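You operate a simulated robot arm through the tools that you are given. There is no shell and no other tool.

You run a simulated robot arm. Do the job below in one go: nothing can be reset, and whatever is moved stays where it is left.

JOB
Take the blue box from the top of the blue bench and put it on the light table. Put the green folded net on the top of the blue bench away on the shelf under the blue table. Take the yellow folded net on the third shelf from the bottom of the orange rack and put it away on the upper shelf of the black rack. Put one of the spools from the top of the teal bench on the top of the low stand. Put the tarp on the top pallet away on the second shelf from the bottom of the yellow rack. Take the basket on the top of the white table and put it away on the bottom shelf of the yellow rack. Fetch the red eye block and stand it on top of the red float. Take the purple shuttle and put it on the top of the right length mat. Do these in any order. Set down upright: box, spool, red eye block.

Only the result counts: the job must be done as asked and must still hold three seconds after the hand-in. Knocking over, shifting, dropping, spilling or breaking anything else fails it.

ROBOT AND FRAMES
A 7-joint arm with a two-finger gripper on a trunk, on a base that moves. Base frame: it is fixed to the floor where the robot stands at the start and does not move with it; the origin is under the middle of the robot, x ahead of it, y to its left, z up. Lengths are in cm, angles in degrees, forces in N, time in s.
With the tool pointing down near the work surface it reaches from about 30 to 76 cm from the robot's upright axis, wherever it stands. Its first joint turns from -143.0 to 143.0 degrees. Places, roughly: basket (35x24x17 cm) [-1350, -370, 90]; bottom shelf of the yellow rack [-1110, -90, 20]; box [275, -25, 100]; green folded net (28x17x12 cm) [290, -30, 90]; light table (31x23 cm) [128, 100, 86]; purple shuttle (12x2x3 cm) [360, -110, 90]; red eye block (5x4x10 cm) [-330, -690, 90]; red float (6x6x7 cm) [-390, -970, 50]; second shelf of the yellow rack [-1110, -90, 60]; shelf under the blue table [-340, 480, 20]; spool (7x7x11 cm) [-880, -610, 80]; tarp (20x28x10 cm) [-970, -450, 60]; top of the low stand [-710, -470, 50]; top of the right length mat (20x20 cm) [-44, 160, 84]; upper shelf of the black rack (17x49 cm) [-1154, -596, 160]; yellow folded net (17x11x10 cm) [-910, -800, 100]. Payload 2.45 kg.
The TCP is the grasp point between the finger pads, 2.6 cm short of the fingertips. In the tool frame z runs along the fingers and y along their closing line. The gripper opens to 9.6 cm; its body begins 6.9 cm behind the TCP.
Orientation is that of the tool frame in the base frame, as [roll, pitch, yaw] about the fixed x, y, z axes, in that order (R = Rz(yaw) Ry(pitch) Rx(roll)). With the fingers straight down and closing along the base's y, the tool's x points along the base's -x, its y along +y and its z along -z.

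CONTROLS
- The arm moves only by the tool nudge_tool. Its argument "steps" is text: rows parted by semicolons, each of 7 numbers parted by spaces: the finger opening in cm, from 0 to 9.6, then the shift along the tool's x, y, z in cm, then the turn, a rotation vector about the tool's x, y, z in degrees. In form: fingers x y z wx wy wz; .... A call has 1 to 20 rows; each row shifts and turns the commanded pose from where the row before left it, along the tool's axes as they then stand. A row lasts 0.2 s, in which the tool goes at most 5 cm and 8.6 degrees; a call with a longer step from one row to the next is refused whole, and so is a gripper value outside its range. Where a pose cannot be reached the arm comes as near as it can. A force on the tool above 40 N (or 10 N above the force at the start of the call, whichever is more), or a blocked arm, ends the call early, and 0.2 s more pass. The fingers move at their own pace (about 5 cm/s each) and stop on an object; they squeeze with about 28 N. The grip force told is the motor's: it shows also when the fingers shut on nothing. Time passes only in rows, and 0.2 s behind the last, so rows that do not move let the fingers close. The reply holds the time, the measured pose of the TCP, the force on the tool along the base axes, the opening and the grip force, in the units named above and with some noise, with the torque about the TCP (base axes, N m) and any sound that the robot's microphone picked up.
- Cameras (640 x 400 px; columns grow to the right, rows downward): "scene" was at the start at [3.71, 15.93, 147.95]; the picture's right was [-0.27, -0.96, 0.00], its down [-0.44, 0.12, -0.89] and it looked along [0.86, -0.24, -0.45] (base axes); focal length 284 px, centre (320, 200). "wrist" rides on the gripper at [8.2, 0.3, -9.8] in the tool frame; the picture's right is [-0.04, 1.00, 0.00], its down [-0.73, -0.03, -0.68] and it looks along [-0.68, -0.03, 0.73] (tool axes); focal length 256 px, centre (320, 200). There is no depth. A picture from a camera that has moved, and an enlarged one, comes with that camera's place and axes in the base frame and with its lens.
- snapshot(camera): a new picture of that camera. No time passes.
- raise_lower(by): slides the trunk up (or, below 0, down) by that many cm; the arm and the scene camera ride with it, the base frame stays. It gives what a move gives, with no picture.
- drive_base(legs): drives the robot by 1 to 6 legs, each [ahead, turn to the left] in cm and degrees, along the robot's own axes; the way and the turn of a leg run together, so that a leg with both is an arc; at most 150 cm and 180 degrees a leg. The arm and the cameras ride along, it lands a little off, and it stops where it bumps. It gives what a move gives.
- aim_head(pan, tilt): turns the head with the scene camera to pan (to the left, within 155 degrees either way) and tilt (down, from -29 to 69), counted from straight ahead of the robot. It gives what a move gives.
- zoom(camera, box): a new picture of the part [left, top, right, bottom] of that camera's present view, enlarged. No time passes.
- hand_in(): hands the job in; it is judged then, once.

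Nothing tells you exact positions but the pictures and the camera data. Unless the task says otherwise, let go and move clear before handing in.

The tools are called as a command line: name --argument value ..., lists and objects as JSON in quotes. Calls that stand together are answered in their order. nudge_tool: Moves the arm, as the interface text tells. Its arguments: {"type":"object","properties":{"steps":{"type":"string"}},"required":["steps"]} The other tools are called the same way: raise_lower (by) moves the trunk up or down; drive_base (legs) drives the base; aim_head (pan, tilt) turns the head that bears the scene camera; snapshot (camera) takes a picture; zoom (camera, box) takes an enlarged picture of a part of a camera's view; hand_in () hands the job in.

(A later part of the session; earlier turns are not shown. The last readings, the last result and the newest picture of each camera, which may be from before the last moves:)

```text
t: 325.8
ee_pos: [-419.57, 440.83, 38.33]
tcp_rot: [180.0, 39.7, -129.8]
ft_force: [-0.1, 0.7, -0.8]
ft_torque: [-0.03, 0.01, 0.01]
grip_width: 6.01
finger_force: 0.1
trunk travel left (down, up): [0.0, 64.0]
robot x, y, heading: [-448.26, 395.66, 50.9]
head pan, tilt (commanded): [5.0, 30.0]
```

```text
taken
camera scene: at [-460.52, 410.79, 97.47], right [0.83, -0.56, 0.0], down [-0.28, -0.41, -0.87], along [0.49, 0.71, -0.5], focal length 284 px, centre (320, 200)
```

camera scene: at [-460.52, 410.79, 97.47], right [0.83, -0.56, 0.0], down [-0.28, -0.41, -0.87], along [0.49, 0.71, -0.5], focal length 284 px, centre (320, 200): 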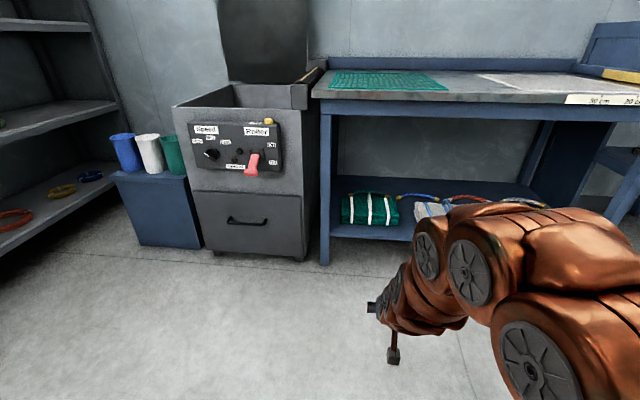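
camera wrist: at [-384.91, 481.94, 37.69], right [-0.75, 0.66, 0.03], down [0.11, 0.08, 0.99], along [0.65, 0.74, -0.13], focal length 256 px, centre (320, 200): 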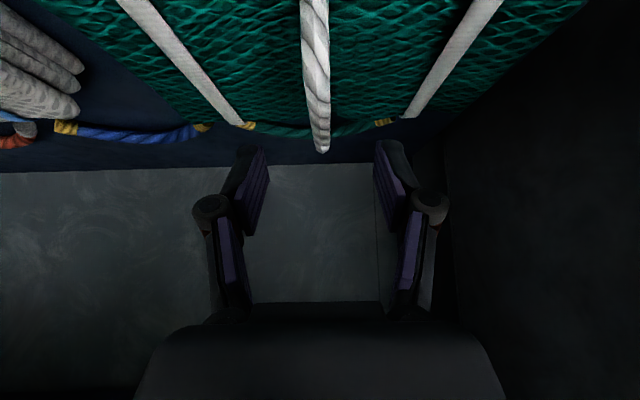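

The green net is put away. Now I'll raise the trunk, turn round and survey the far side of the hall for the remaining jobs.

raise_lower --by 40

raise_lower --by 24

drive_base --legs '[[0, 90], [0, 70]]'

aim_head --pan 45 --tilt 10

snapshot --camera "scene"

aim_head --pan -30 --tilt 10

snapshot --camera "scene"

```text
t: 329.7
ee_pos: [-419.49, 440.81, 78.22]
tcp_rot: [180.0, 39.7, -129.8]
ft_force: [0.2, 0.6, 0.2]
ft_torque: [-0.01, 0.02, -0.02]
grip_width: 6.03
finger_force: 0.0
trunk travel left (down, up): [-40.0, 24.0]
robot x, y, heading: [-448.09, 395.25, 50.7]
head pan, tilt (commanded): [5.0, 30.0]
```

```text
t: 332.2
ee_pos: [-419.53, 440.88, 102.26]
tcp_rot: [179.9, 39.6, -129.8]
ft_force: [-0.5, 0.4, 0.7]
ft_torque: [0.0, -0.01, -0.02]
grip_width: 6.01
finger_force: 0.0
trunk travel left (down, up): [-64.0, 0.0]
robot x, y, heading: [-448.47, 395.65, 50.7]
head pan, tilt (commanded): [5.0, 30.0]
```

```text
t: 339.4
ee_pos: [-491.26, 363.3, 102.31]
tcp_rot: [179.9, 39.6, 29.6]
ft_force: [-0.3, -0.3, 0.4]
ft_torque: [0.01, -0.03, -0.03]
grip_width: 5.99
finger_force: 0.1
trunk travel left (down, up): [-64.0, 0.0]
robot x, y, heading: [-448.0, 395.1, -150.0]
head pan, tilt (commanded): [5.0, 30.0]
```

```text
t: 340.5
ee_pos: [-491.18, 363.23, 102.27]
tcp_rot: [-179.8, 39.7, 29.5]
ft_force: [-0.7, 0.2, -0.3]
ft_torque: [-0.02, 0.03, 0.05]
grip_width: 6.0
finger_force: 0.0
trunk travel left (down, up): [-64.0, 0.0]
robot x, y, heading: [-447.94, 395.39, -150.2]
head pan, tilt (commanded): [45.0, 10.0]
```

```text
taken
camera scene: at [-437.39, 373.41, 164.7], right [-0.97, 0.26, 0.0], down [0.05, 0.17, -0.98], along [-0.26, -0.95, -0.17], focal length 284 px, centre (320, 200)
```

scene: 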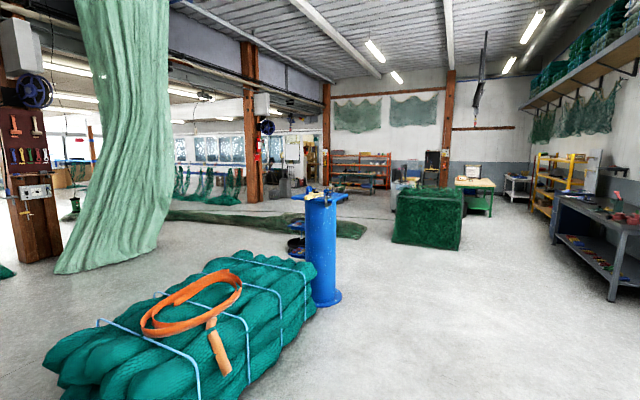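

```text
t: 341.9
ee_pos: [-491.28, 363.18, 102.3]
tcp_rot: [-179.9, 39.8, 29.4]
ft_force: [0.3, 0.4, -0.4]
ft_torque: [0.02, 0.01, 0.0]
grip_width: 6.0
finger_force: 0.0
trunk travel left (down, up): [-64.0, 0.0]
robot x, y, heading: [-448.08, 395.56, -149.8]
head pan, tilt (commanded): [-30.0, 10.0]
```

```text
taken
camera scene: at [-444.26, 382.39, 164.71], right [0.0, 1.0, 0.0], down [0.17, 0.0, -0.98], along [-0.98, 0.0, -0.17], focal length 284 px, centre (320, 200)
```

scene: 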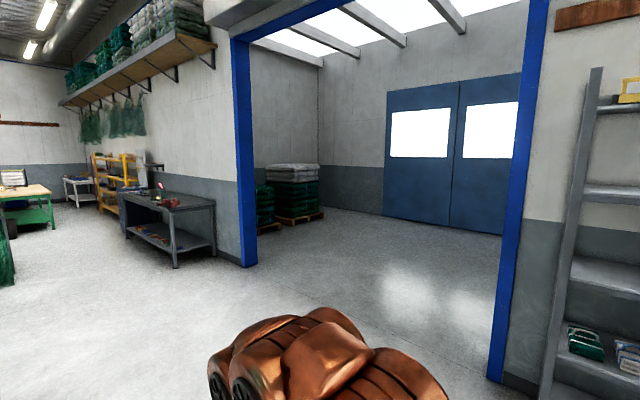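

The yellow rack stands by the end wall past the grey workbench, with a wide corridor in between. I'll drive down that corridor.

drive_base --legs '[[0, 9.6], [150, 0], [150, 0], [120, 0], [0, 11]]'

aim_head --pan 0 --tilt 12

snapshot --camera "scene"

aim_head --pan -50 --tilt 20

snapshot --camera "scene"

aim_head --pan 50 --tilt 12

snapshot --camera "scene"

```text
t: 363.5
ee_pos: [-799.94, 81.36, 102.28]
tcp_rot: [-179.9, 39.7, 49.7]
ft_force: [0.5, -0.1, 0.5]
ft_torque: [0.05, 0.0, 0.01]
grip_width: 6.0
finger_force: 0.0
trunk travel left (down, up): [-64.0, 0.0]
robot x, y, heading: [-770.52, 126.25, -129.8]
head pan, tilt (commanded): [-30.0, 10.0]
```

```text
t: 364.4
ee_pos: [-800.04, 81.27, 102.26]
tcp_rot: [-179.8, 39.7, 49.7]
ft_force: [-0.7, -0.2, -0.2]
ft_torque: [-0.01, -0.05, 0.02]
grip_width: 6.01
finger_force: 0.0
trunk travel left (down, up): [-64.0, 0.0]
robot x, y, heading: [-770.79, 126.63, -129.8]
head pan, tilt (commanded): [0.0, 12.0]
```

```text
taken
camera scene: at [-759.69, 111.61, 164.38], right [-0.77, 0.64, 0.0], down [0.13, 0.16, -0.98], along [-0.63, -0.75, -0.21], focal length 284 px, centre (320, 200)
```

scene: 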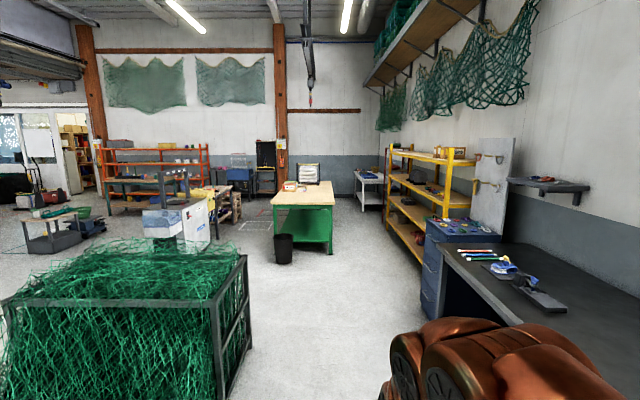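

```text
t: 365.6
ee_pos: [-800.09, 81.33, 102.34]
tcp_rot: [-180.0, 39.7, 49.7]
ft_force: [-0.3, -0.6, -0.3]
ft_torque: [0.02, -0.01, 0.0]
grip_width: 6.01
finger_force: 0.1
trunk travel left (down, up): [-64.0, 0.0]
robot x, y, heading: [-771.07, 126.51, -130.1]
head pan, tilt (commanded): [-50.0, 20.0]
```

```text
taken
camera scene: at [-763.02, 118.74, 163.08], right [0.0, 1.0, 0.0], down [0.34, 0.0, -0.94], along [-0.94, 0.0, -0.34], focal length 284 px, centre (320, 200)
```

scene: 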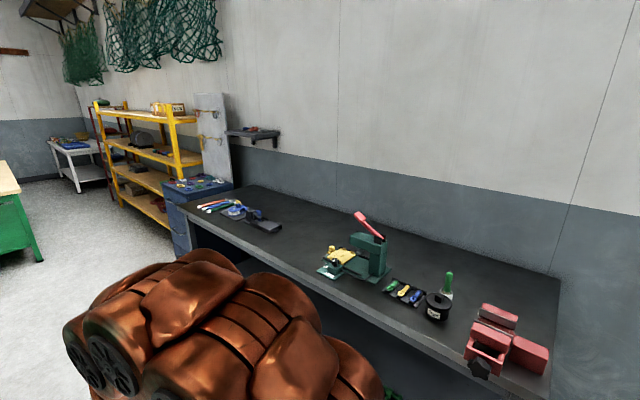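

```text
t: 367.4
ee_pos: [-799.98, 81.36, 102.16]
tcp_rot: [-179.9, 39.7, 49.8]
ft_force: [-0.4, 0.5, -0.4]
ft_torque: [0.01, -0.04, -0.01]
grip_width: 5.99
finger_force: 0.1
trunk travel left (down, up): [-64.0, 0.0]
robot x, y, heading: [-770.83, 126.04, -130.1]
head pan, tilt (commanded): [50.0, 12.0]
```

```text
taken
camera scene: at [-752.07, 109.59, 164.38], right [-0.98, -0.18, 0.0], down [-0.04, 0.2, -0.98], along [0.17, -0.96, -0.21], focal length 284 px, centre (320, 200)
```

scene: 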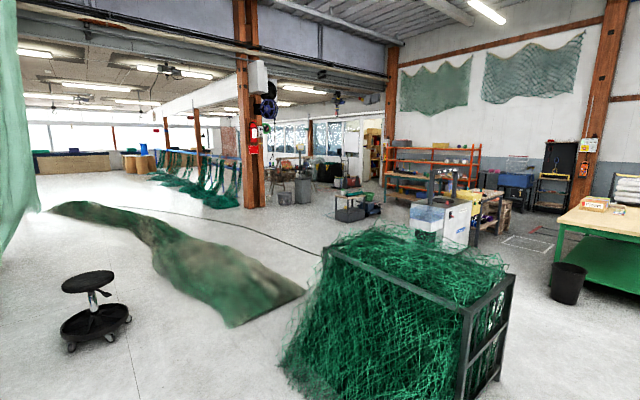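

I can see the yellow rack, a green table, and pallets beyond. I'll zoom to identify the tarp, basket, spools and racks.

aim_head --pan 0 --tilt 12

zoom --camera "scene" --box '[90, 120, 250, 220]'

zoom --camera "scene" --box '[240, 130, 400, 230]'

zoom --camera "scene" --box '[340, 130, 520, 242]'

```text
t: 368.6
ee_pos: [-799.95, 81.26, 102.31]
tcp_rot: [-179.9, 39.7, 49.7]
ft_force: [-0.3, 0.1, 0.1]
ft_torque: [-0.01, 0.03, 0.01]
grip_width: 6.0
finger_force: 0.0
trunk travel left (down, up): [-64.0, 0.0]
robot x, y, heading: [-770.52, 126.43, -129.9]
head pan, tilt (commanded): [0.0, 12.0]
```

```text
4.00 times, centred on (170, 170) of scene
camera zoom: at [-759.68, 111.6, 164.38], right [-0.77, 0.64, 0.0], down [0.13, 0.16, -0.98], along [-0.63, -0.75, -0.21], focal length 1134 px, centre (920, 320)
```

zoom: 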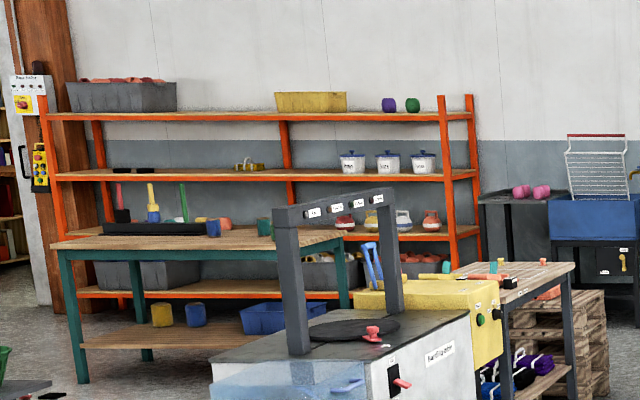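

```text
4.00 times, centred on (320, 180) of scene
camera zoom: at [-759.68, 111.6, 164.38], right [-0.77, 0.64, 0.0], down [0.13, 0.16, -0.98], along [-0.63, -0.75, -0.21], focal length 1134 px, centre (320, 280)
```

zoom: 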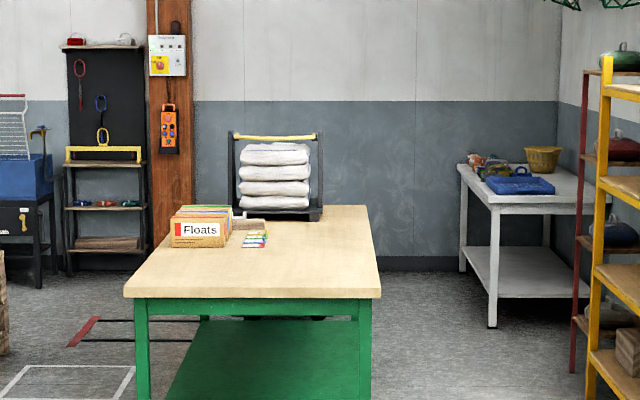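

```text
3.56 times, centred on (430, 186) of scene
camera zoom: at [-759.68, 111.6, 164.38], right [-0.77, 0.64, 0.0], down [0.13, 0.16, -0.98], along [-0.63, -0.75, -0.21], focal length 1008 px, centre (-71, 250)
```

zoom: 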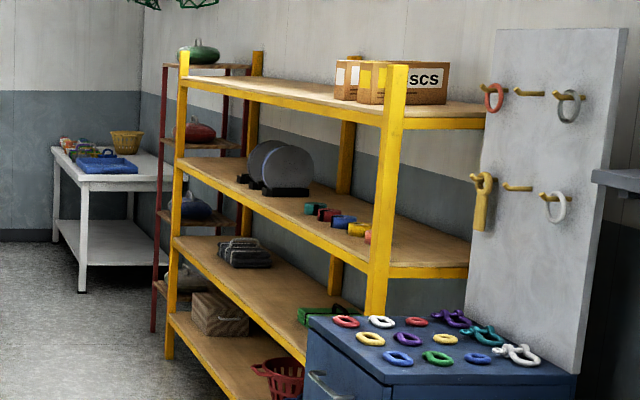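

The yellow rack has space on its lower shelves; the white table with a yellow basket is beyond it in the corner. I'll drive closer to the rack to inspect it.

drive_base --legs '[[150, 0], [50, 0]]'

aim_head --pan -45 --tilt 25

snapshot --camera "scene"

aim_head --pan 0 --tilt 25

snapshot --camera "scene"

```text
t: 378.5
ee_pos: [-930.0, -71.3, 102.2]
tcp_rot: [-179.9, 39.7, 49.0]
ft_force: [0.5, 0.0, -0.4]
ft_torque: [-0.02, 0.01, 0.0]
grip_width: 6.0
finger_force: 0.1
trunk travel left (down, up): [-64.0, 0.0]
robot x, y, heading: [-900.01, -26.55, -130.4]
head pan, tilt (commanded): [0.0, 12.0]
```

```text
t: 379.7
ee_pos: [-929.99, -71.35, 102.28]
tcp_rot: [-179.9, 39.7, 49.1]
ft_force: [0.3, -0.3, 1.0]
ft_torque: [-0.01, 0.0, 0.03]
grip_width: 6.0
finger_force: 0.1
trunk travel left (down, up): [-64.0, 0.0]
robot x, y, heading: [-900.39, -26.55, -130.5]
head pan, tilt (commanded): [-45.0, 25.0]
```

```text
taken
camera scene: at [-892.61, -35.02, 162.27], right [-0.08, 1.0, 0.0], down [0.42, 0.03, -0.91], along [-0.9, -0.07, -0.42], focal length 284 px, centre (320, 200)
```

scene: 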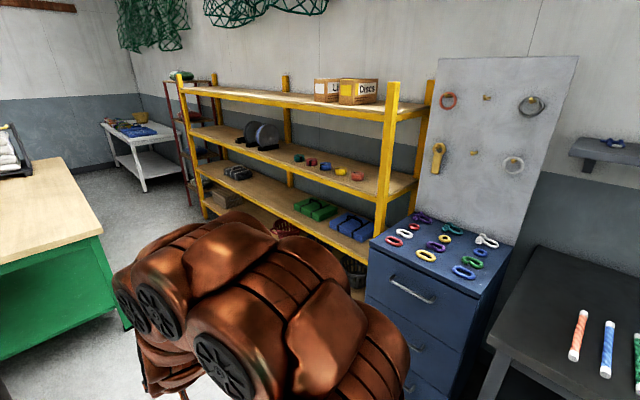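

```text
t: 380.8
ee_pos: [-930.13, -71.33, 102.32]
tcp_rot: [-179.8, 39.7, 49.1]
ft_force: [-0.1, -0.6, 0.0]
ft_torque: [0.01, -0.02, 0.03]
grip_width: 6.02
finger_force: 0.0
trunk travel left (down, up): [-64.0, 0.0]
robot x, y, heading: [-900.32, -26.63, -130.4]
head pan, tilt (commanded): [0.0, 25.0]
```

```text
taken
camera scene: at [-889.4, -41.28, 162.27], right [-0.76, 0.65, 0.0], down [0.27, 0.32, -0.91], along [-0.59, -0.69, -0.42], focal length 284 px, centre (320, 200)
```

scene: 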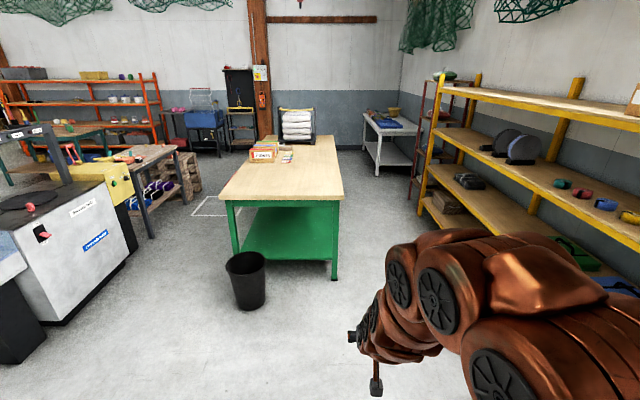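

The corridor between the green table and the yellow rack is about 95 cm wide. I'll drive down its middle toward the white table, in stages.

drive_base --legs '[[0, -17.0], [172, 0]]'

```text
refused: 172 is not a number from -150 to 150
```

drive_base --legs '[[0, -17.0], [150, 0], [22, 0], [0, 18]]'

aim_head --pan -60 --tilt 35

snapshot --camera "scene"

aim_head --pan 0 --tilt 30

snapshot --camera "scene"

```text
t: 391.5
ee_pos: [-1074.53, -165.42, 102.31]
tcp_rot: [-179.9, 39.6, 50.3]
ft_force: [0.1, -0.7, -0.2]
ft_torque: [0.03, 0.03, -0.02]
grip_width: 6.0
finger_force: 0.1
trunk travel left (down, up): [-64.0, 0.0]
robot x, y, heading: [-1046.02, -119.97, -129.0]
head pan, tilt (commanded): [0.0, 25.0]
```

```text
t: 392.8
ee_pos: [-1074.61, -165.53, 102.17]
tcp_rot: [-179.9, 39.7, 50.4]
ft_force: [0.3, -0.4, 0.7]
ft_torque: [0.0, 0.02, 0.03]
grip_width: 5.99
finger_force: 0.0
trunk travel left (down, up): [-64.0, 0.0]
robot x, y, heading: [-1045.59, -120.17, -129.4]
head pan, tilt (commanded): [-60.0, 35.0]
```

```text
taken
camera scene: at [-1037.45, -126.02, 160.69], right [0.16, 0.99, 0.0], down [0.57, -0.09, -0.82], along [-0.81, 0.13, -0.57], focal length 284 px, centre (320, 200)
```

scene: 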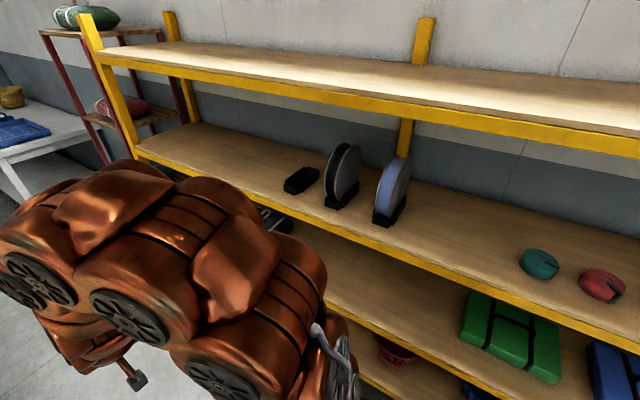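

```text
t: 394.1
ee_pos: [-1074.55, -165.56, 102.28]
tcp_rot: [-179.9, 39.7, 50.3]
ft_force: [0.1, 0.4, -0.2]
ft_torque: [-0.01, 0.0, 0.0]
grip_width: 5.98
finger_force: 0.0
trunk travel left (down, up): [-64.0, 0.0]
robot x, y, heading: [-1045.42, -119.95, -129.3]
head pan, tilt (commanded): [0.0, 30.0]
```

```text
taken
camera scene: at [-1034.47, -134.42, 161.47], right [-0.78, 0.63, 0.0], down [0.32, 0.39, -0.87], along [-0.55, -0.67, -0.5], focal length 284 px, centre (320, 200)
```

scene: 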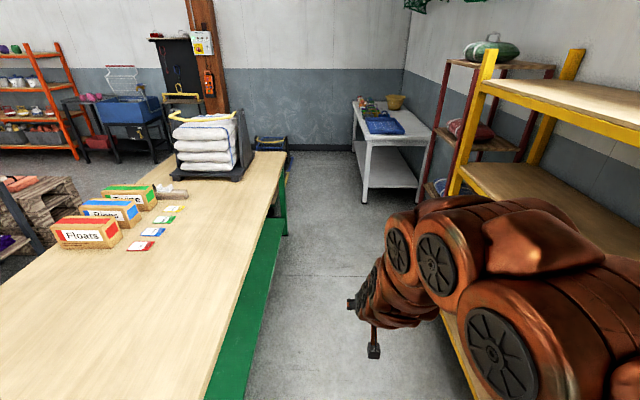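

The basket stands at the wall side of the white table. I'll continue along the corridor toward it.

drive_base --legs '[[150, 0], [60, 0]]'

aim_head --pan -15 --tilt 30

snapshot --camera "scene"

aim_head --pan 50 --tilt 20

snapshot --camera "scene"

```text
t: 404.4
ee_pos: [-1206.63, -326.0, 102.37]
tcp_rot: [-179.9, 39.7, 50.1]
ft_force: [-0.6, 0.1, -0.1]
ft_torque: [-0.04, 0.04, -0.02]
grip_width: 6.01
finger_force: 0.1
trunk travel left (down, up): [-64.0, 0.0]
robot x, y, heading: [-1177.72, -280.82, -129.2]
head pan, tilt (commanded): [0.0, 30.0]
```

```text
t: 405.2
ee_pos: [-1206.64, -325.87, 102.36]
tcp_rot: [-179.8, 39.7, 50.2]
ft_force: [0.1, 0.3, -0.4]
ft_torque: [0.0, -0.02, 0.03]
grip_width: 6.0
finger_force: 0.1
trunk travel left (down, up): [-64.0, 0.0]
robot x, y, heading: [-1178.1, -280.84, -129.3]
head pan, tilt (commanded): [-15.0, 30.0]
```

```text
taken
camera scene: at [-1168.09, -293.37, 161.47], right [-0.58, 0.81, 0.0], down [0.41, 0.29, -0.87], along [-0.7, -0.51, -0.5], focal length 284 px, centre (320, 200)
```

scene: 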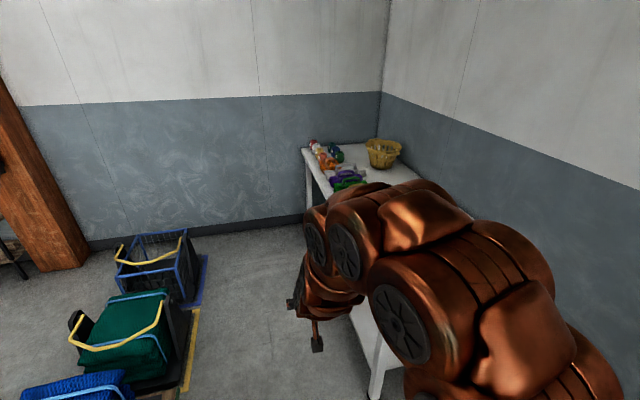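

```text
t: 406.6
ee_pos: [-1206.7, -325.96, 102.26]
tcp_rot: [-179.8, 39.7, 50.2]
ft_force: [-0.3, -0.5, -0.7]
ft_torque: [0.04, -0.02, 0.04]
grip_width: 6.0
finger_force: 0.1
trunk travel left (down, up): [-64.0, 0.0]
robot x, y, heading: [-1177.88, -280.27, -129.4]
head pan, tilt (commanded): [50.0, 20.0]
```

```text
taken
camera scene: at [-1159.03, -297.25, 163.08], right [-0.98, -0.18, 0.0], down [-0.06, 0.34, -0.94], along [0.17, -0.92, -0.34], focal length 284 px, centre (320, 200)
```

scene: 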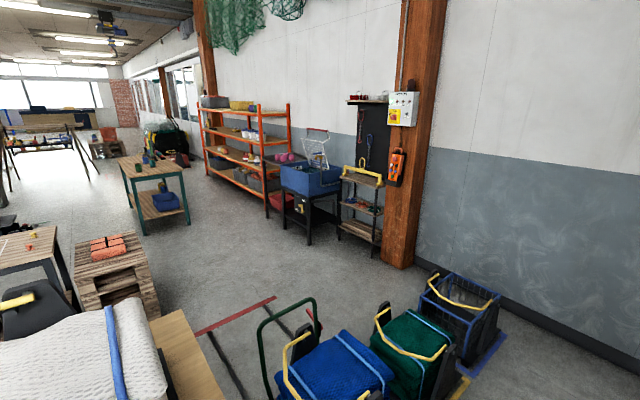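

I see the orange tarp on stacked pallets, the teal bench, the orange rack and the black rack from here. Let me zoom on the yellow basket.

zoom --camera "scene" --box '[60, 130, 260, 255]'

aim_head --pan -15 --tilt 25

zoom --camera "scene" --box '[270, 100, 450, 212]'

```text
3.20 times, centred on (160, 192) of scene
camera zoom: at [-1159.03, -297.25, 163.08], right [-0.98, -0.18, 0.0], down [-0.06, 0.34, -0.94], along [0.17, -0.92, -0.34], focal length 907 px, centre (832, 224)
```

zoom: 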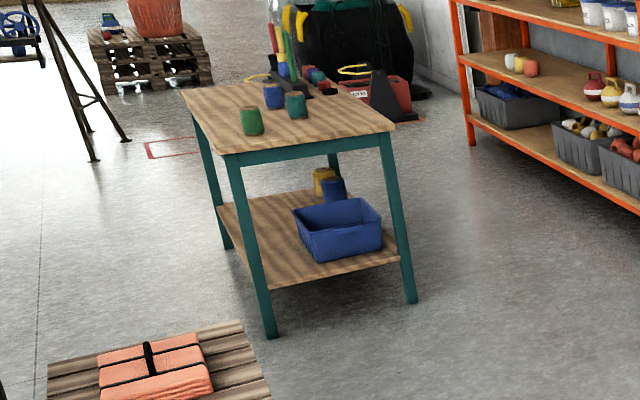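

```text
t: 407.9
ee_pos: [-1206.62, -325.83, 102.18]
tcp_rot: [-179.9, 39.6, 50.3]
ft_force: [-0.7, 0.2, -0.4]
ft_torque: [0.0, -0.03, -0.05]
grip_width: 6.0
finger_force: 0.1
trunk travel left (down, up): [-64.0, 0.0]
robot x, y, heading: [-1177.77, -280.75, -129.2]
head pan, tilt (commanded): [-15.0, 25.0]
```

```text
3.56 times, centred on (360, 156) of scene
camera zoom: at [-1168.22, -293.47, 162.27], right [-0.58, 0.81, 0.0], down [0.34, 0.25, -0.91], along [-0.74, -0.53, -0.42], focal length 1008 px, centre (178, 356)
```

zoom: 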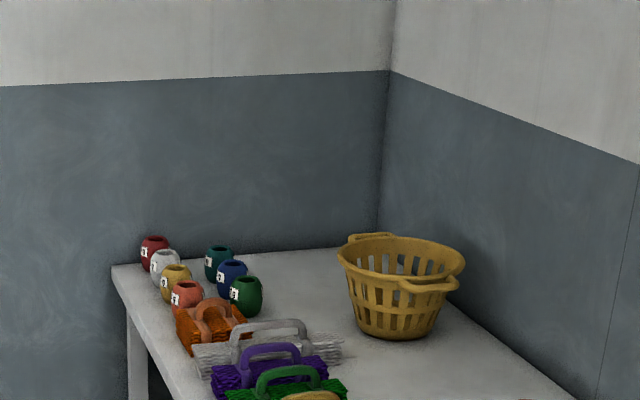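

The basket is an oval plastic basket with rim handles at its ends. I'll shift slightly left to keep clear of the white table and move up alongside it.

nudge_tool --steps "9.6 -2.55 0 -3.08 0 0 0; 9.6 -2.55 0 -3.08 0 0 0; 9.6 -2.55 0 -3.08 0 0 0; 9.6 -2.55 0 -3.08 0 0 0; 9.6 0 0 0 0 0 0"

drive_base --legs '[[0, 5], [120, 0], [0, -5]]'

aim_head --pan -60 --tilt 40

snapshot --camera "scene"

aim_head --pan 60 --tilt 45

snapshot --camera "scene"

```text
t: 409.1
ee_pos: [-1206.83, -325.97, 118.2]
tcp_rot: [-179.9, 39.6, 50.1]
ft_force: [-0.3, 0.1, -0.1]
ft_torque: [0.0, 0.03, -0.02]
grip_width: 9.62
finger_force: 0.1
trunk travel left (down, up): [-64.0, 0.0]
robot x, y, heading: [-1178.07, -280.93, -129.1]
head pan, tilt (commanded): [-15.0, 25.0]
```

```text
t: 416.2
ee_pos: [-1276.68, -424.27, 118.23]
tcp_rot: [-179.9, 39.7, 49.0]
ft_force: [-0.2, -0.3, -0.2]
ft_torque: [-0.01, 0.0, 0.01]
grip_width: 9.6
finger_force: 0.1
trunk travel left (down, up): [-64.0, 0.0]
robot x, y, heading: [-1246.97, -379.62, -130.4]
head pan, tilt (commanded): [-15.0, 25.0]
```

```text
t: 417.4
ee_pos: [-1276.47, -424.42, 118.27]
tcp_rot: [-180.0, 39.6, 49.0]
ft_force: [0.3, -0.7, 0.9]
ft_torque: [0.0, -0.02, -0.02]
grip_width: 9.59
finger_force: 0.0
trunk travel left (down, up): [-64.0, 0.0]
robot x, y, heading: [-1246.52, -379.28, -130.5]
head pan, tilt (commanded): [-60.0, 40.0]
```

```text
taken
camera scene: at [-1238.27, -385.79, 159.94], right [0.18, 0.98, 0.0], down [0.63, -0.12, -0.77], along [-0.75, 0.14, -0.64], focal length 284 px, centre (320, 200)
```

scene: 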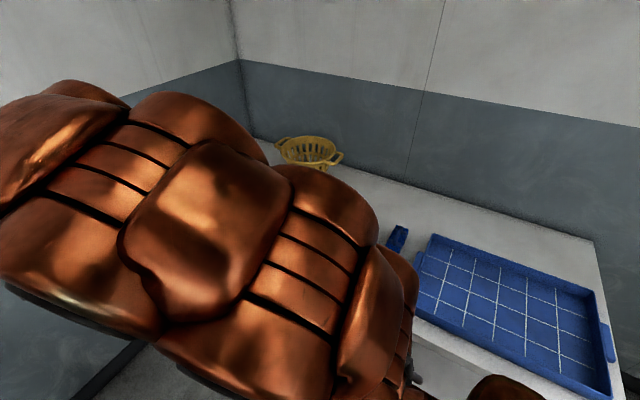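

```text
t: 419.4
ee_pos: [-1276.65, -424.35, 118.24]
tcp_rot: [-180.0, 39.7, 49.0]
ft_force: [0.4, 0.4, -0.7]
ft_torque: [0.02, 0.0, 0.0]
grip_width: 9.63
finger_force: 0.0
trunk travel left (down, up): [-64.0, 0.0]
robot x, y, heading: [-1246.83, -379.75, -130.6]
head pan, tilt (commanded): [60.0, 45.0]
```

```text
taken
camera scene: at [-1227.2, -394.99, 159.21], right [-0.94, -0.33, 0.0], down [-0.24, 0.67, -0.71], along [0.24, -0.67, -0.71], focal length 284 px, centre (320, 200)
```

scene: 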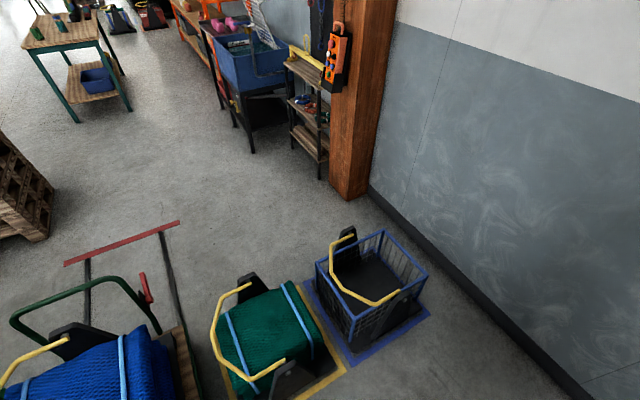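

The basket is at about (-1348, -370). I'll swing the arm round to my right, at height over the table, before moving further forward.

nudge_tool --steps "9.6 0 -4.85 0 3.3 0 3.97; 9.6 0 -4.85 0 3.3 0 3.97; 9.6 0 -4.85 0 3.3 0 3.97; 9.6 0 -4.85 0 3.3 0 3.97; 9.6 0 -4.85 0 3.3 0 3.97; 9.6 0 -4.85 0 3.3 0 3.97; 9.6 0 -4.85 0 3.3 0 3.97; 9.6 0 -4.85 0 3.3 0 3.97; 9.6 0 -4.85 0 3.3 0 3.97; 9.6 0 -4.85 0 3.3 0 3.97; 9.6 0 -4.85 0 3.3 0 3.97; 9.6 0 -4.85 0 3.3 0 3.97; 9.6 0 -4.85 0 3.3 0 3.97; 9.6 0 -4.85 0 3.3 0 3.97; 9.6 0 0 0 0 0 0"

aim_head --pan -60 --tilt 40

snapshot --camera "scene"

snapshot --camera "wrist"

```text
t: 422.6
ee_pos: [-1293.48, -363.07, 118.38]
tcp_rot: [-179.9, 39.6, -23.3]
ft_force: [-0.1, -0.1, -0.3]
ft_torque: [0.01, 0.01, 0.0]
grip_width: 9.59
finger_force: 0.1
trunk travel left (down, up): [-64.0, 0.0]
robot x, y, heading: [-1246.84, -379.22, -130.4]
head pan, tilt (commanded): [60.0, 45.0]
```

```text
t: 424.6
ee_pos: [-1293.42, -363.25, 118.44]
tcp_rot: [-179.9, 39.7, -23.2]
ft_force: [-0.5, 0.0, 0.0]
ft_torque: [-0.02, 0.03, 0.01]
grip_width: 9.6
finger_force: 0.1
trunk travel left (down, up): [-64.0, 0.0]
robot x, y, heading: [-1247.23, -379.38, -130.1]
head pan, tilt (commanded): [-60.0, 40.0]
```

```text
taken
camera scene: at [-1238.28, -385.77, 159.94], right [0.18, 0.98, 0.0], down [0.63, -0.12, -0.77], along [-0.75, 0.14, -0.64], focal length 284 px, centre (320, 200)
```

scene: 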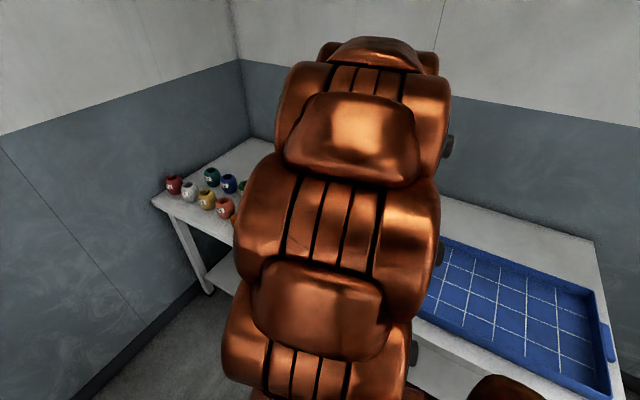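

```text
taken
camera wrist: at [-1282.01, -368.4, 120.7], right [-0.42, -0.91, 0.02], down [-0.11, 0.08, 0.99], along [-0.9, 0.42, -0.13], focal length 256 px, centre (320, 200)
```

wrist: 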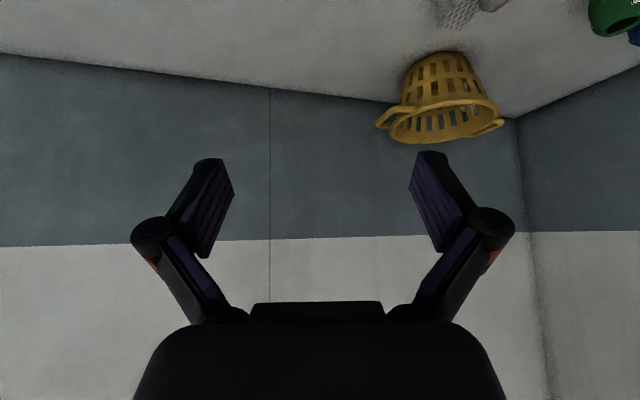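

The basket rim is near z 97, centred about (-1343, -370). I'll drive 30 cm forward so its near rim comes into comfortable reach, then reorient the gripper to pinch the rim.

drive_base --legs '[[30, 0]]'

nudge_tool --steps "9.6 0 0 0 0 7 0; 9.6 0 0 0 0 7 0; 9.6 0 0 0 0 6 0; 9.6 0 0 0 0 0 8.18; 9.6 0 0 0 0 0 8.18; 9.6 0 0 0 0 0 8.18; 9.6 0 0 0 0 0 8.18; 9.6 0 0 0 0 0 8.18; 9.6 0 0 0 0 0 8.18; 9.6 0 0 0 0 0 8.18; 9.6 0 0 0 0 0 8.18; 9.6 0 0 0 0 0 8.18; 9.6 0 0 0 0 0 8.18; 9.6 0 0 0 0 0 8.18; 9.6 0 0 0 0 0 0"

snapshot --camera "wrist"

snapshot --camera "scene"

```text
t: 426.6
ee_pos: [-1312.96, -386.03, 118.45]
tcp_rot: [-179.8, 39.8, -23.2]
ft_force: [0.3, 0.3, 0.5]
ft_torque: [-0.02, 0.01, -0.02]
grip_width: 9.63
finger_force: 0.1
trunk travel left (down, up): [-64.0, 0.0]
robot x, y, heading: [-1266.2, -402.4, -130.5]
head pan, tilt (commanded): [-60.0, 40.0]
```

```text
t: 429.8
ee_pos: [-1313.06, -386.08, 118.41]
tcp_rot: [160.3, 0.0, -113.5]
ft_force: [0.6, -0.5, -0.8]
ft_torque: [0.0, -0.02, -0.03]
grip_width: 9.59
finger_force: 0.1
trunk travel left (down, up): [-64.0, 0.0]
robot x, y, heading: [-1266.42, -402.67, -130.4]
head pan, tilt (commanded): [-60.0, 40.0]
```

```text
taken
camera wrist: at [-1313.49, -394.74, 127.71], right [-0.85, 0.41, 0.34], down [0.53, 0.57, 0.63], along [0.07, 0.71, -0.7], focal length 256 px, centre (320, 200)
```

wrist: 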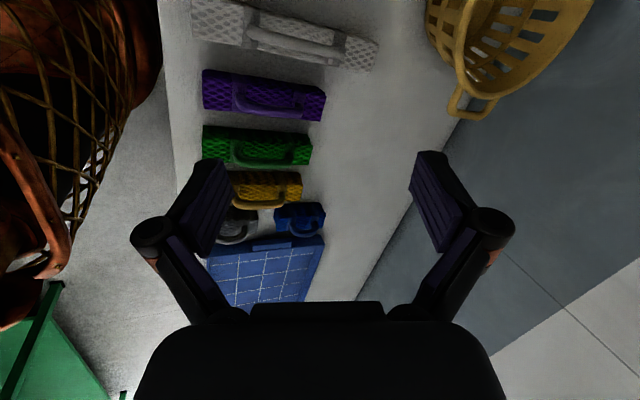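

```text
taken
camera scene: at [-1257.88, -408.72, 159.94], right [0.18, 0.98, 0.0], down [0.63, -0.12, -0.77], along [-0.75, 0.14, -0.64], focal length 284 px, centre (320, 200)
```

scene: 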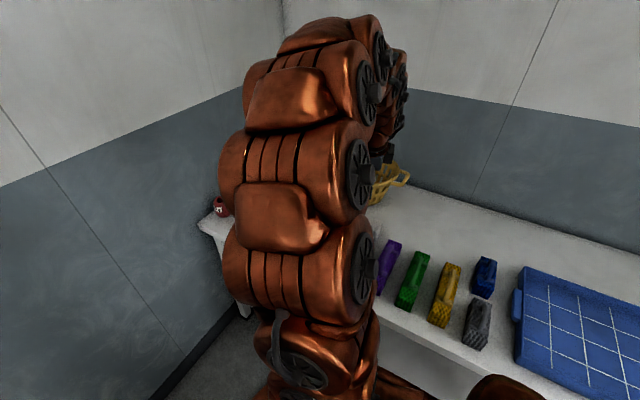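

The gripper now leans back with its jaws opening across the rim. I'll move to a pre-grasp point above the near rim.

nudge_tool --steps "8 -0.57 2.9 2.9 0 0 0; 8 -0.57 2.9 2.9 0 0 0; 8 -0.57 2.9 2.9 0 0 0; 8 -0.57 2.9 2.9 0 0 0; 8 -0.57 2.9 2.9 0 0 0; 8 0 0 0 0 0 0"

snapshot --camera "wrist"

aim_head --pan -75 --tilt 35

snapshot --camera "scene"

```text
t: 431.2
ee_pos: [-1328.97, -376.03, 109.57]
tcp_rot: [160.3, 0.1, -113.3]
ft_force: [-1.0, -0.3, 0.0]
ft_torque: [-0.03, -0.02, 0.0]
grip_width: 8.01
finger_force: 0.1
trunk travel left (down, up): [-64.0, 0.0]
robot x, y, heading: [-1266.55, -402.5, -130.4]
head pan, tilt (commanded): [-60.0, 40.0]
```

```text
taken
camera wrist: at [-1329.43, -384.69, 118.83], right [-0.85, 0.41, 0.34], down [0.53, 0.57, 0.63], along [0.07, 0.71, -0.7], focal length 256 px, centre (320, 200)
```

wrist: 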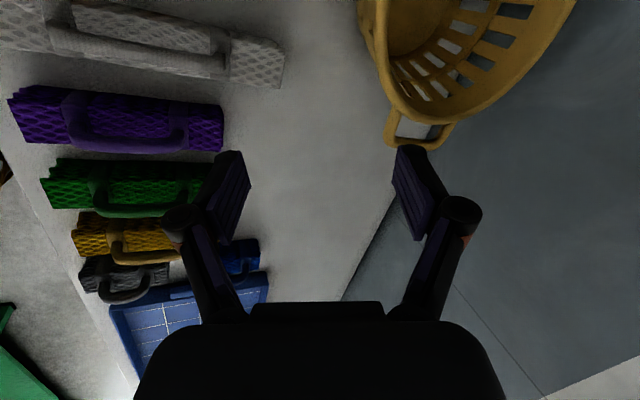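

```text
t: 432.0
ee_pos: [-1328.97, -376.09, 109.54]
tcp_rot: [160.3, 0.0, -113.2]
ft_force: [-0.4, -0.1, 0.8]
ft_torque: [0.04, 0.02, -0.01]
grip_width: 8.04
finger_force: 0.0
trunk travel left (down, up): [-64.0, 0.0]
robot x, y, heading: [-1266.53, -402.51, -130.7]
head pan, tilt (commanded): [-75.0, 35.0]
```

```text
taken
camera scene: at [-1257.49, -406.47, 160.69], right [0.43, 0.9, 0.0], down [0.52, -0.25, -0.82], along [-0.74, 0.35, -0.57], focal length 284 px, centre (320, 200)
```

scene: 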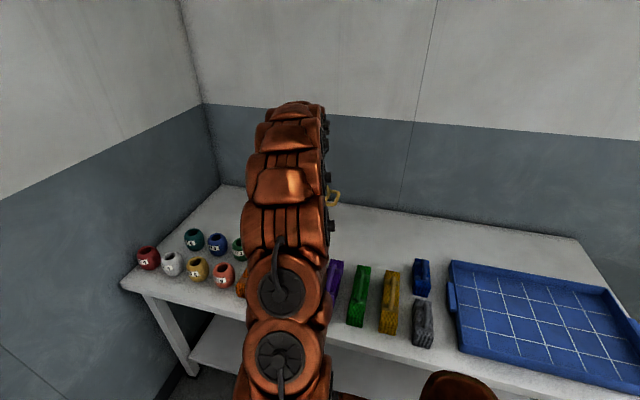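

The rim turns out about 5 cm further ahead than I assumed (near edge about (-1338, -375, 96)). I'll correct and approach partway.

nudge_tool --steps "8 1 1.85 3 0 0 0; 8 1.1 1.85 3 0 0 0; 8 0 0 0 0 0 0"

snapshot --camera "wrist"

```text
t: 432.8
ee_pos: [-1334.85, -375.86, 105.33]
tcp_rot: [160.3, 0.2, -113.3]
ft_force: [0.8, 0.5, 0.0]
ft_torque: [0.02, -0.01, -0.03]
grip_width: 8.01
finger_force: 0.1
trunk travel left (down, up): [-64.0, 0.0]
robot x, y, heading: [-1266.27, -402.09, -130.5]
head pan, tilt (commanded): [-75.0, 35.0]
```

```text
taken
camera wrist: at [-1335.22, -384.56, 114.52], right [-0.85, 0.41, 0.34], down [0.53, 0.57, 0.63], along [0.06, 0.71, -0.7], focal length 256 px, centre (320, 200)
```

wrist: 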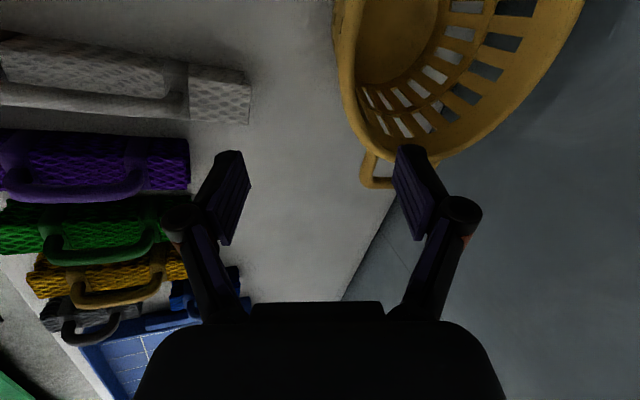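

nudge_tool --steps "8 0 1.35 2.5 0 0 0; 8 0 1.35 2.5 0 0 0; 8 0 0 0 0 0 0"

snapshot --camera "wrist"

```text
t: 433.6
ee_pos: [-1338.65, -374.23, 101.41]
tcp_rot: [160.3, 0.1, -113.3]
ft_force: [1.0, -1.3, 0.7]
ft_torque: [-0.04, 0.04, 0.01]
grip_width: 7.99
finger_force: 0.1
trunk travel left (down, up): [-64.0, 0.0]
robot x, y, heading: [-1266.21, -402.45, -130.5]
head pan, tilt (commanded): [-75.0, 35.0]
```

```text
taken
camera wrist: at [-1339.1, -382.85, 110.7], right [-0.85, 0.41, 0.34], down [0.53, 0.57, 0.63], along [0.07, 0.71, -0.7], focal length 256 px, centre (320, 200)
```

wrist: 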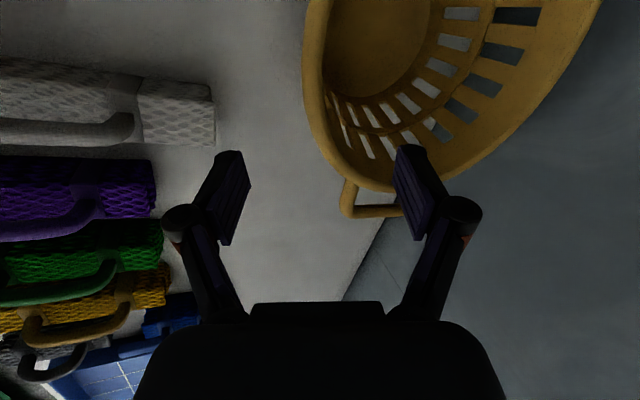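

Rim band is now centred between the fingers. I'll shift 2 cm toward the middle of the basket's side and descend onto the rim.

nudge_tool --steps "8 2 0.2 2.5 0 0 0; 8 0 0 2.5 0 0 0; 8 0 0 1.5 0 0 0; 8 0 0 0 0 0 0"

snapshot --camera "wrist"

```text
t: 434.6
ee_pos: [-1341.68, -375.15, 95.27]
tcp_rot: [160.4, 0.2, -113.3]
ft_force: [-0.9, -0.7, -0.5]
ft_torque: [0.01, -0.03, -0.03]
grip_width: 8.0
finger_force: 0.1
trunk travel left (down, up): [-64.0, 0.0]
robot x, y, heading: [-1266.34, -402.52, -130.5]
head pan, tilt (commanded): [-75.0, 35.0]
```

```text
taken
camera wrist: at [-1342.07, -383.8, 104.64], right [-0.85, 0.41, 0.34], down [0.53, 0.57, 0.63], along [0.06, 0.71, -0.7], focal length 256 px, centre (320, 200)
```

wrist: 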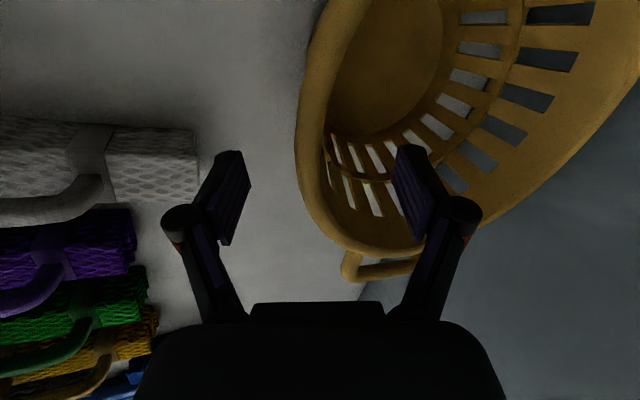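

The rim lies between the fingers. I'll go slightly deeper and close.

nudge_tool --steps "8 0 -0.2 0.8 0 0 0; 6 0 0 0 0 0 0; 4 0 0 0 0 0 0; 2 0 0 0 0 0 0; 0.5 0 0 0 0 0 0; 0.2 0 0 0 0 0 0; 0.2 0 0 0 0 0 0; 0.2 0 0 0 0 0 0"

snapshot --camera "wrist"

```text
t: 436.4
ee_pos: [-1341.79, -375.13, 94.5]
tcp_rot: [160.3, 0.1, -113.3]
ft_force: [-0.2, 0.5, -0.6]
ft_torque: [-0.14, -0.37, 0.0]
grip_width: 0.59
finger_force: 27.7
trunk travel left (down, up): [-64.0, 0.0]
robot x, y, heading: [-1266.45, -402.31, -130.5]
head pan, tilt (commanded): [-75.0, 35.0]
```

```text
taken
camera wrist: at [-1342.16, -383.75, 103.8], right [-0.85, 0.41, 0.34], down [0.53, 0.57, 0.63], along [0.07, 0.71, -0.7], focal length 256 px, centre (320, 200)
```

wrist: 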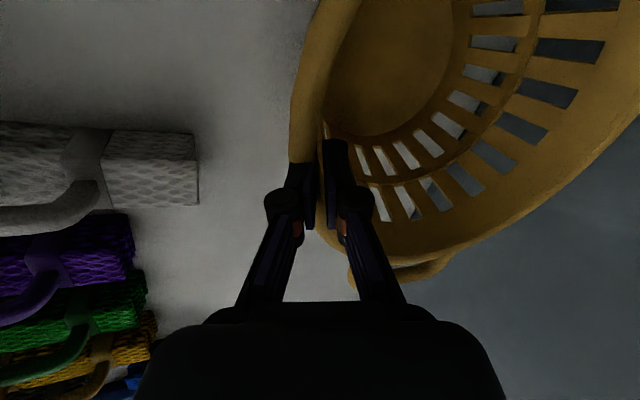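

Gripping the 0.6 cm rim wall. I'll lift a few centimetres and check the basket's attitude.

nudge_tool --steps "0.2 0 0.34 -0.94 0 0 0; 0.2 0 0.67 -1.88 0 0 0; 0.2 0 0.67 -1.88 0 0 0; 0.2 0 0 0 0 0 0; 0.2 0 0 0 0 0 0"

snapshot --camera "wrist"

```text
t: 437.6
ee_pos: [-1341.72, -375.04, 99.59]
tcp_rot: [160.3, 0.1, -113.3]
ft_force: [-0.6, 0.3, -3.2]
ft_torque: [-0.14, -0.42, 0.02]
grip_width: 0.62
finger_force: 27.6
trunk travel left (down, up): [-64.0, 0.0]
robot x, y, heading: [-1266.76, -402.39, -130.6]
head pan, tilt (commanded): [-75.0, 35.0]
```

```text
taken
camera wrist: at [-1342.23, -383.7, 108.86], right [-0.85, 0.41, 0.34], down [0.53, 0.57, 0.63], along [0.06, 0.71, -0.7], focal length 256 px, centre (320, 200)
```

wrist: 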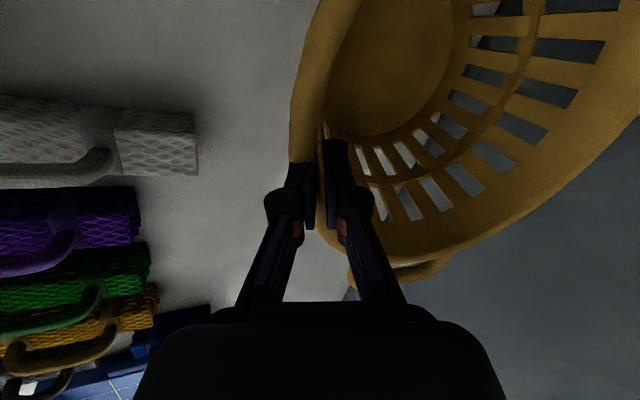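

The basket holds steady (about 0.3 kg). I'll lift it well clear, back the base up 50 cm, retract it and swing it round to the front.

nudge_tool --steps "0.2 0 1.26 -3.53 0 0 0; 0.2 0 1.26 -3.53 0 0 0; 0.2 0 1.26 -3.53 0 0 0; 0.2 0 1.26 -3.53 0 0 0; 0.2 0 0 0 0 0 0"

drive_base --legs '[[-50, 0]]'

snapshot --camera "wrist"

snapshot --camera "scene"

```text
t: 438.8
ee_pos: [-1341.5, -375.18, 114.49]
tcp_rot: [160.3, 0.1, -113.4]
ft_force: [0.0, -0.2, -2.0]
ft_torque: [-0.18, -0.38, 0.01]
grip_width: 0.61
finger_force: 28.2
trunk travel left (down, up): [-64.0, 0.0]
robot x, y, heading: [-1266.53, -402.66, -130.6]
head pan, tilt (commanded): [-75.0, 35.0]
```

```text
t: 441.7
ee_pos: [-1309.18, -337.29, 114.52]
tcp_rot: [160.3, 0.2, -113.2]
ft_force: [-0.4, 0.4, -4.3]
ft_torque: [-0.17, -0.39, 0.01]
grip_width: 0.59
finger_force: 27.6
trunk travel left (down, up): [-64.0, 0.0]
robot x, y, heading: [-1234.2, -364.14, -130.7]
head pan, tilt (commanded): [-75.0, 35.0]
```

```text
taken
camera wrist: at [-1309.54, -345.92, 123.77], right [-0.85, 0.41, 0.34], down [0.52, 0.57, 0.63], along [0.06, 0.71, -0.7], focal length 256 px, centre (320, 200)
```

wrist: 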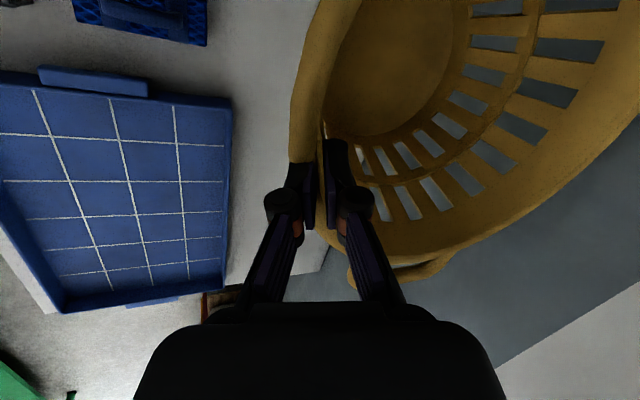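

```text
taken
camera scene: at [-1225.11, -368.45, 160.7], right [0.43, 0.9, 0.0], down [0.52, -0.25, -0.82], along [-0.74, 0.35, -0.57], focal length 284 px, centre (320, 200)
```

scene: 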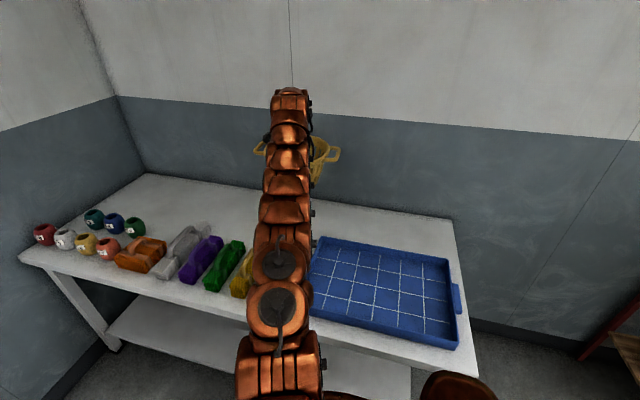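

Basket level and secure. Retracting and swinging it to the front.

nudge_tool --steps "0.2 0 -4.14 -1.48 0 0 0; 0.2 0 -4.14 -1.48 0 0 0; 0.2 0 -4.14 -1.48 0 0 0; 0.2 0 -4.14 -1.48 0 0 0; 0.2 0 -4.14 -1.48 0 0 0; 0.2 0 0 0 0 0 0"

nudge_tool --steps "0.2 4.8 0 0 0 1.62 -4.52; 0.2 4.8 0 0 0 1.62 -4.52; 0.2 4.8 0 0 0 1.62 -4.52; 0.2 4.8 0 0 0 1.62 -4.52; 0.2 4.8 0 0 0 1.62 -4.52; 0.2 4.8 0 0 0 1.62 -4.52; 0.2 4.8 0 0 0 1.62 -4.52; 0.2 4.8 0 0 0 1.62 -4.52; 0.2 4.8 0 0 0 1.62 -4.52; 0.2 4.8 0 0 0 1.62 -4.52; 0.2 4.8 0 0 0 1.62 -4.52; 0.2 4.8 0 0 0 1.62 -4.52; 0.2 4.8 0 0 0 1.62 -4.52; 0.2 4.8 0 0 0 1.62 -4.52; 0.2 0 0 0 0 0 0"

aim_head --pan 0 --tilt 35

snapshot --camera "scene"

```text
t: 443.3
ee_pos: [-1289.05, -341.06, 110.79]
tcp_rot: [163.1, 4.1, -120.2]
ft_force: [-0.8, 1.6, -1.3]
ft_torque: [-0.11, -0.02, 0.02]
grip_width: 0.2
finger_force: 0.0
trunk travel left (down, up): [-64.0, 0.0]
robot x, y, heading: [-1234.06, -364.61, -130.6]
head pan, tilt (commanded): [-75.0, 35.0]
stopped in row 6: the arm was blocked; the commanded pose is now the measured one
```

```text
t: 446.5
ee_pos: [-1288.06, -404.66, 108.51]
tcp_rot: [165.0, -1.0, -53.0]
ft_force: [0.2, 0.0, -0.1]
ft_torque: [0.03, 0.01, -0.03]
grip_width: 0.19
finger_force: 0.1
trunk travel left (down, up): [-64.0, 0.0]
robot x, y, heading: [-1233.98, -364.59, -130.5]
head pan, tilt (commanded): [-75.0, 35.0]
```

```text
t: 448.0
ee_pos: [-1287.89, -404.61, 108.56]
tcp_rot: [165.0, -0.9, -53.1]
ft_force: [0.4, -0.4, 0.1]
ft_torque: [0.0, -0.05, -0.02]
grip_width: 0.19
finger_force: 0.1
trunk travel left (down, up): [-64.0, 0.0]
robot x, y, heading: [-1234.11, -364.23, -130.1]
head pan, tilt (commanded): [0.0, 35.0]
```

```text
taken
camera scene: at [-1222.82, -378.97, 160.69], right [-0.76, 0.65, 0.0], down [0.37, 0.44, -0.82], along [-0.53, -0.62, -0.57], focal length 284 px, centre (320, 200)
```

scene: 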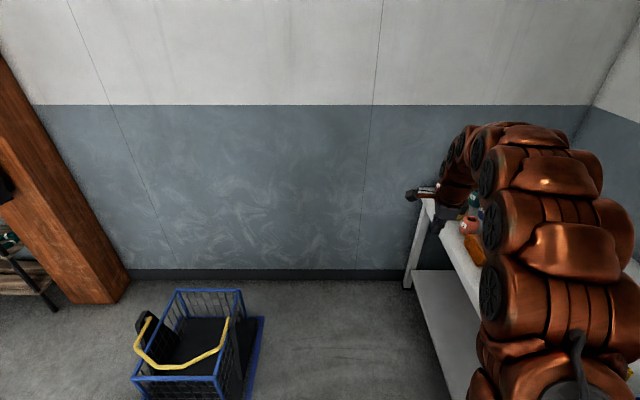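

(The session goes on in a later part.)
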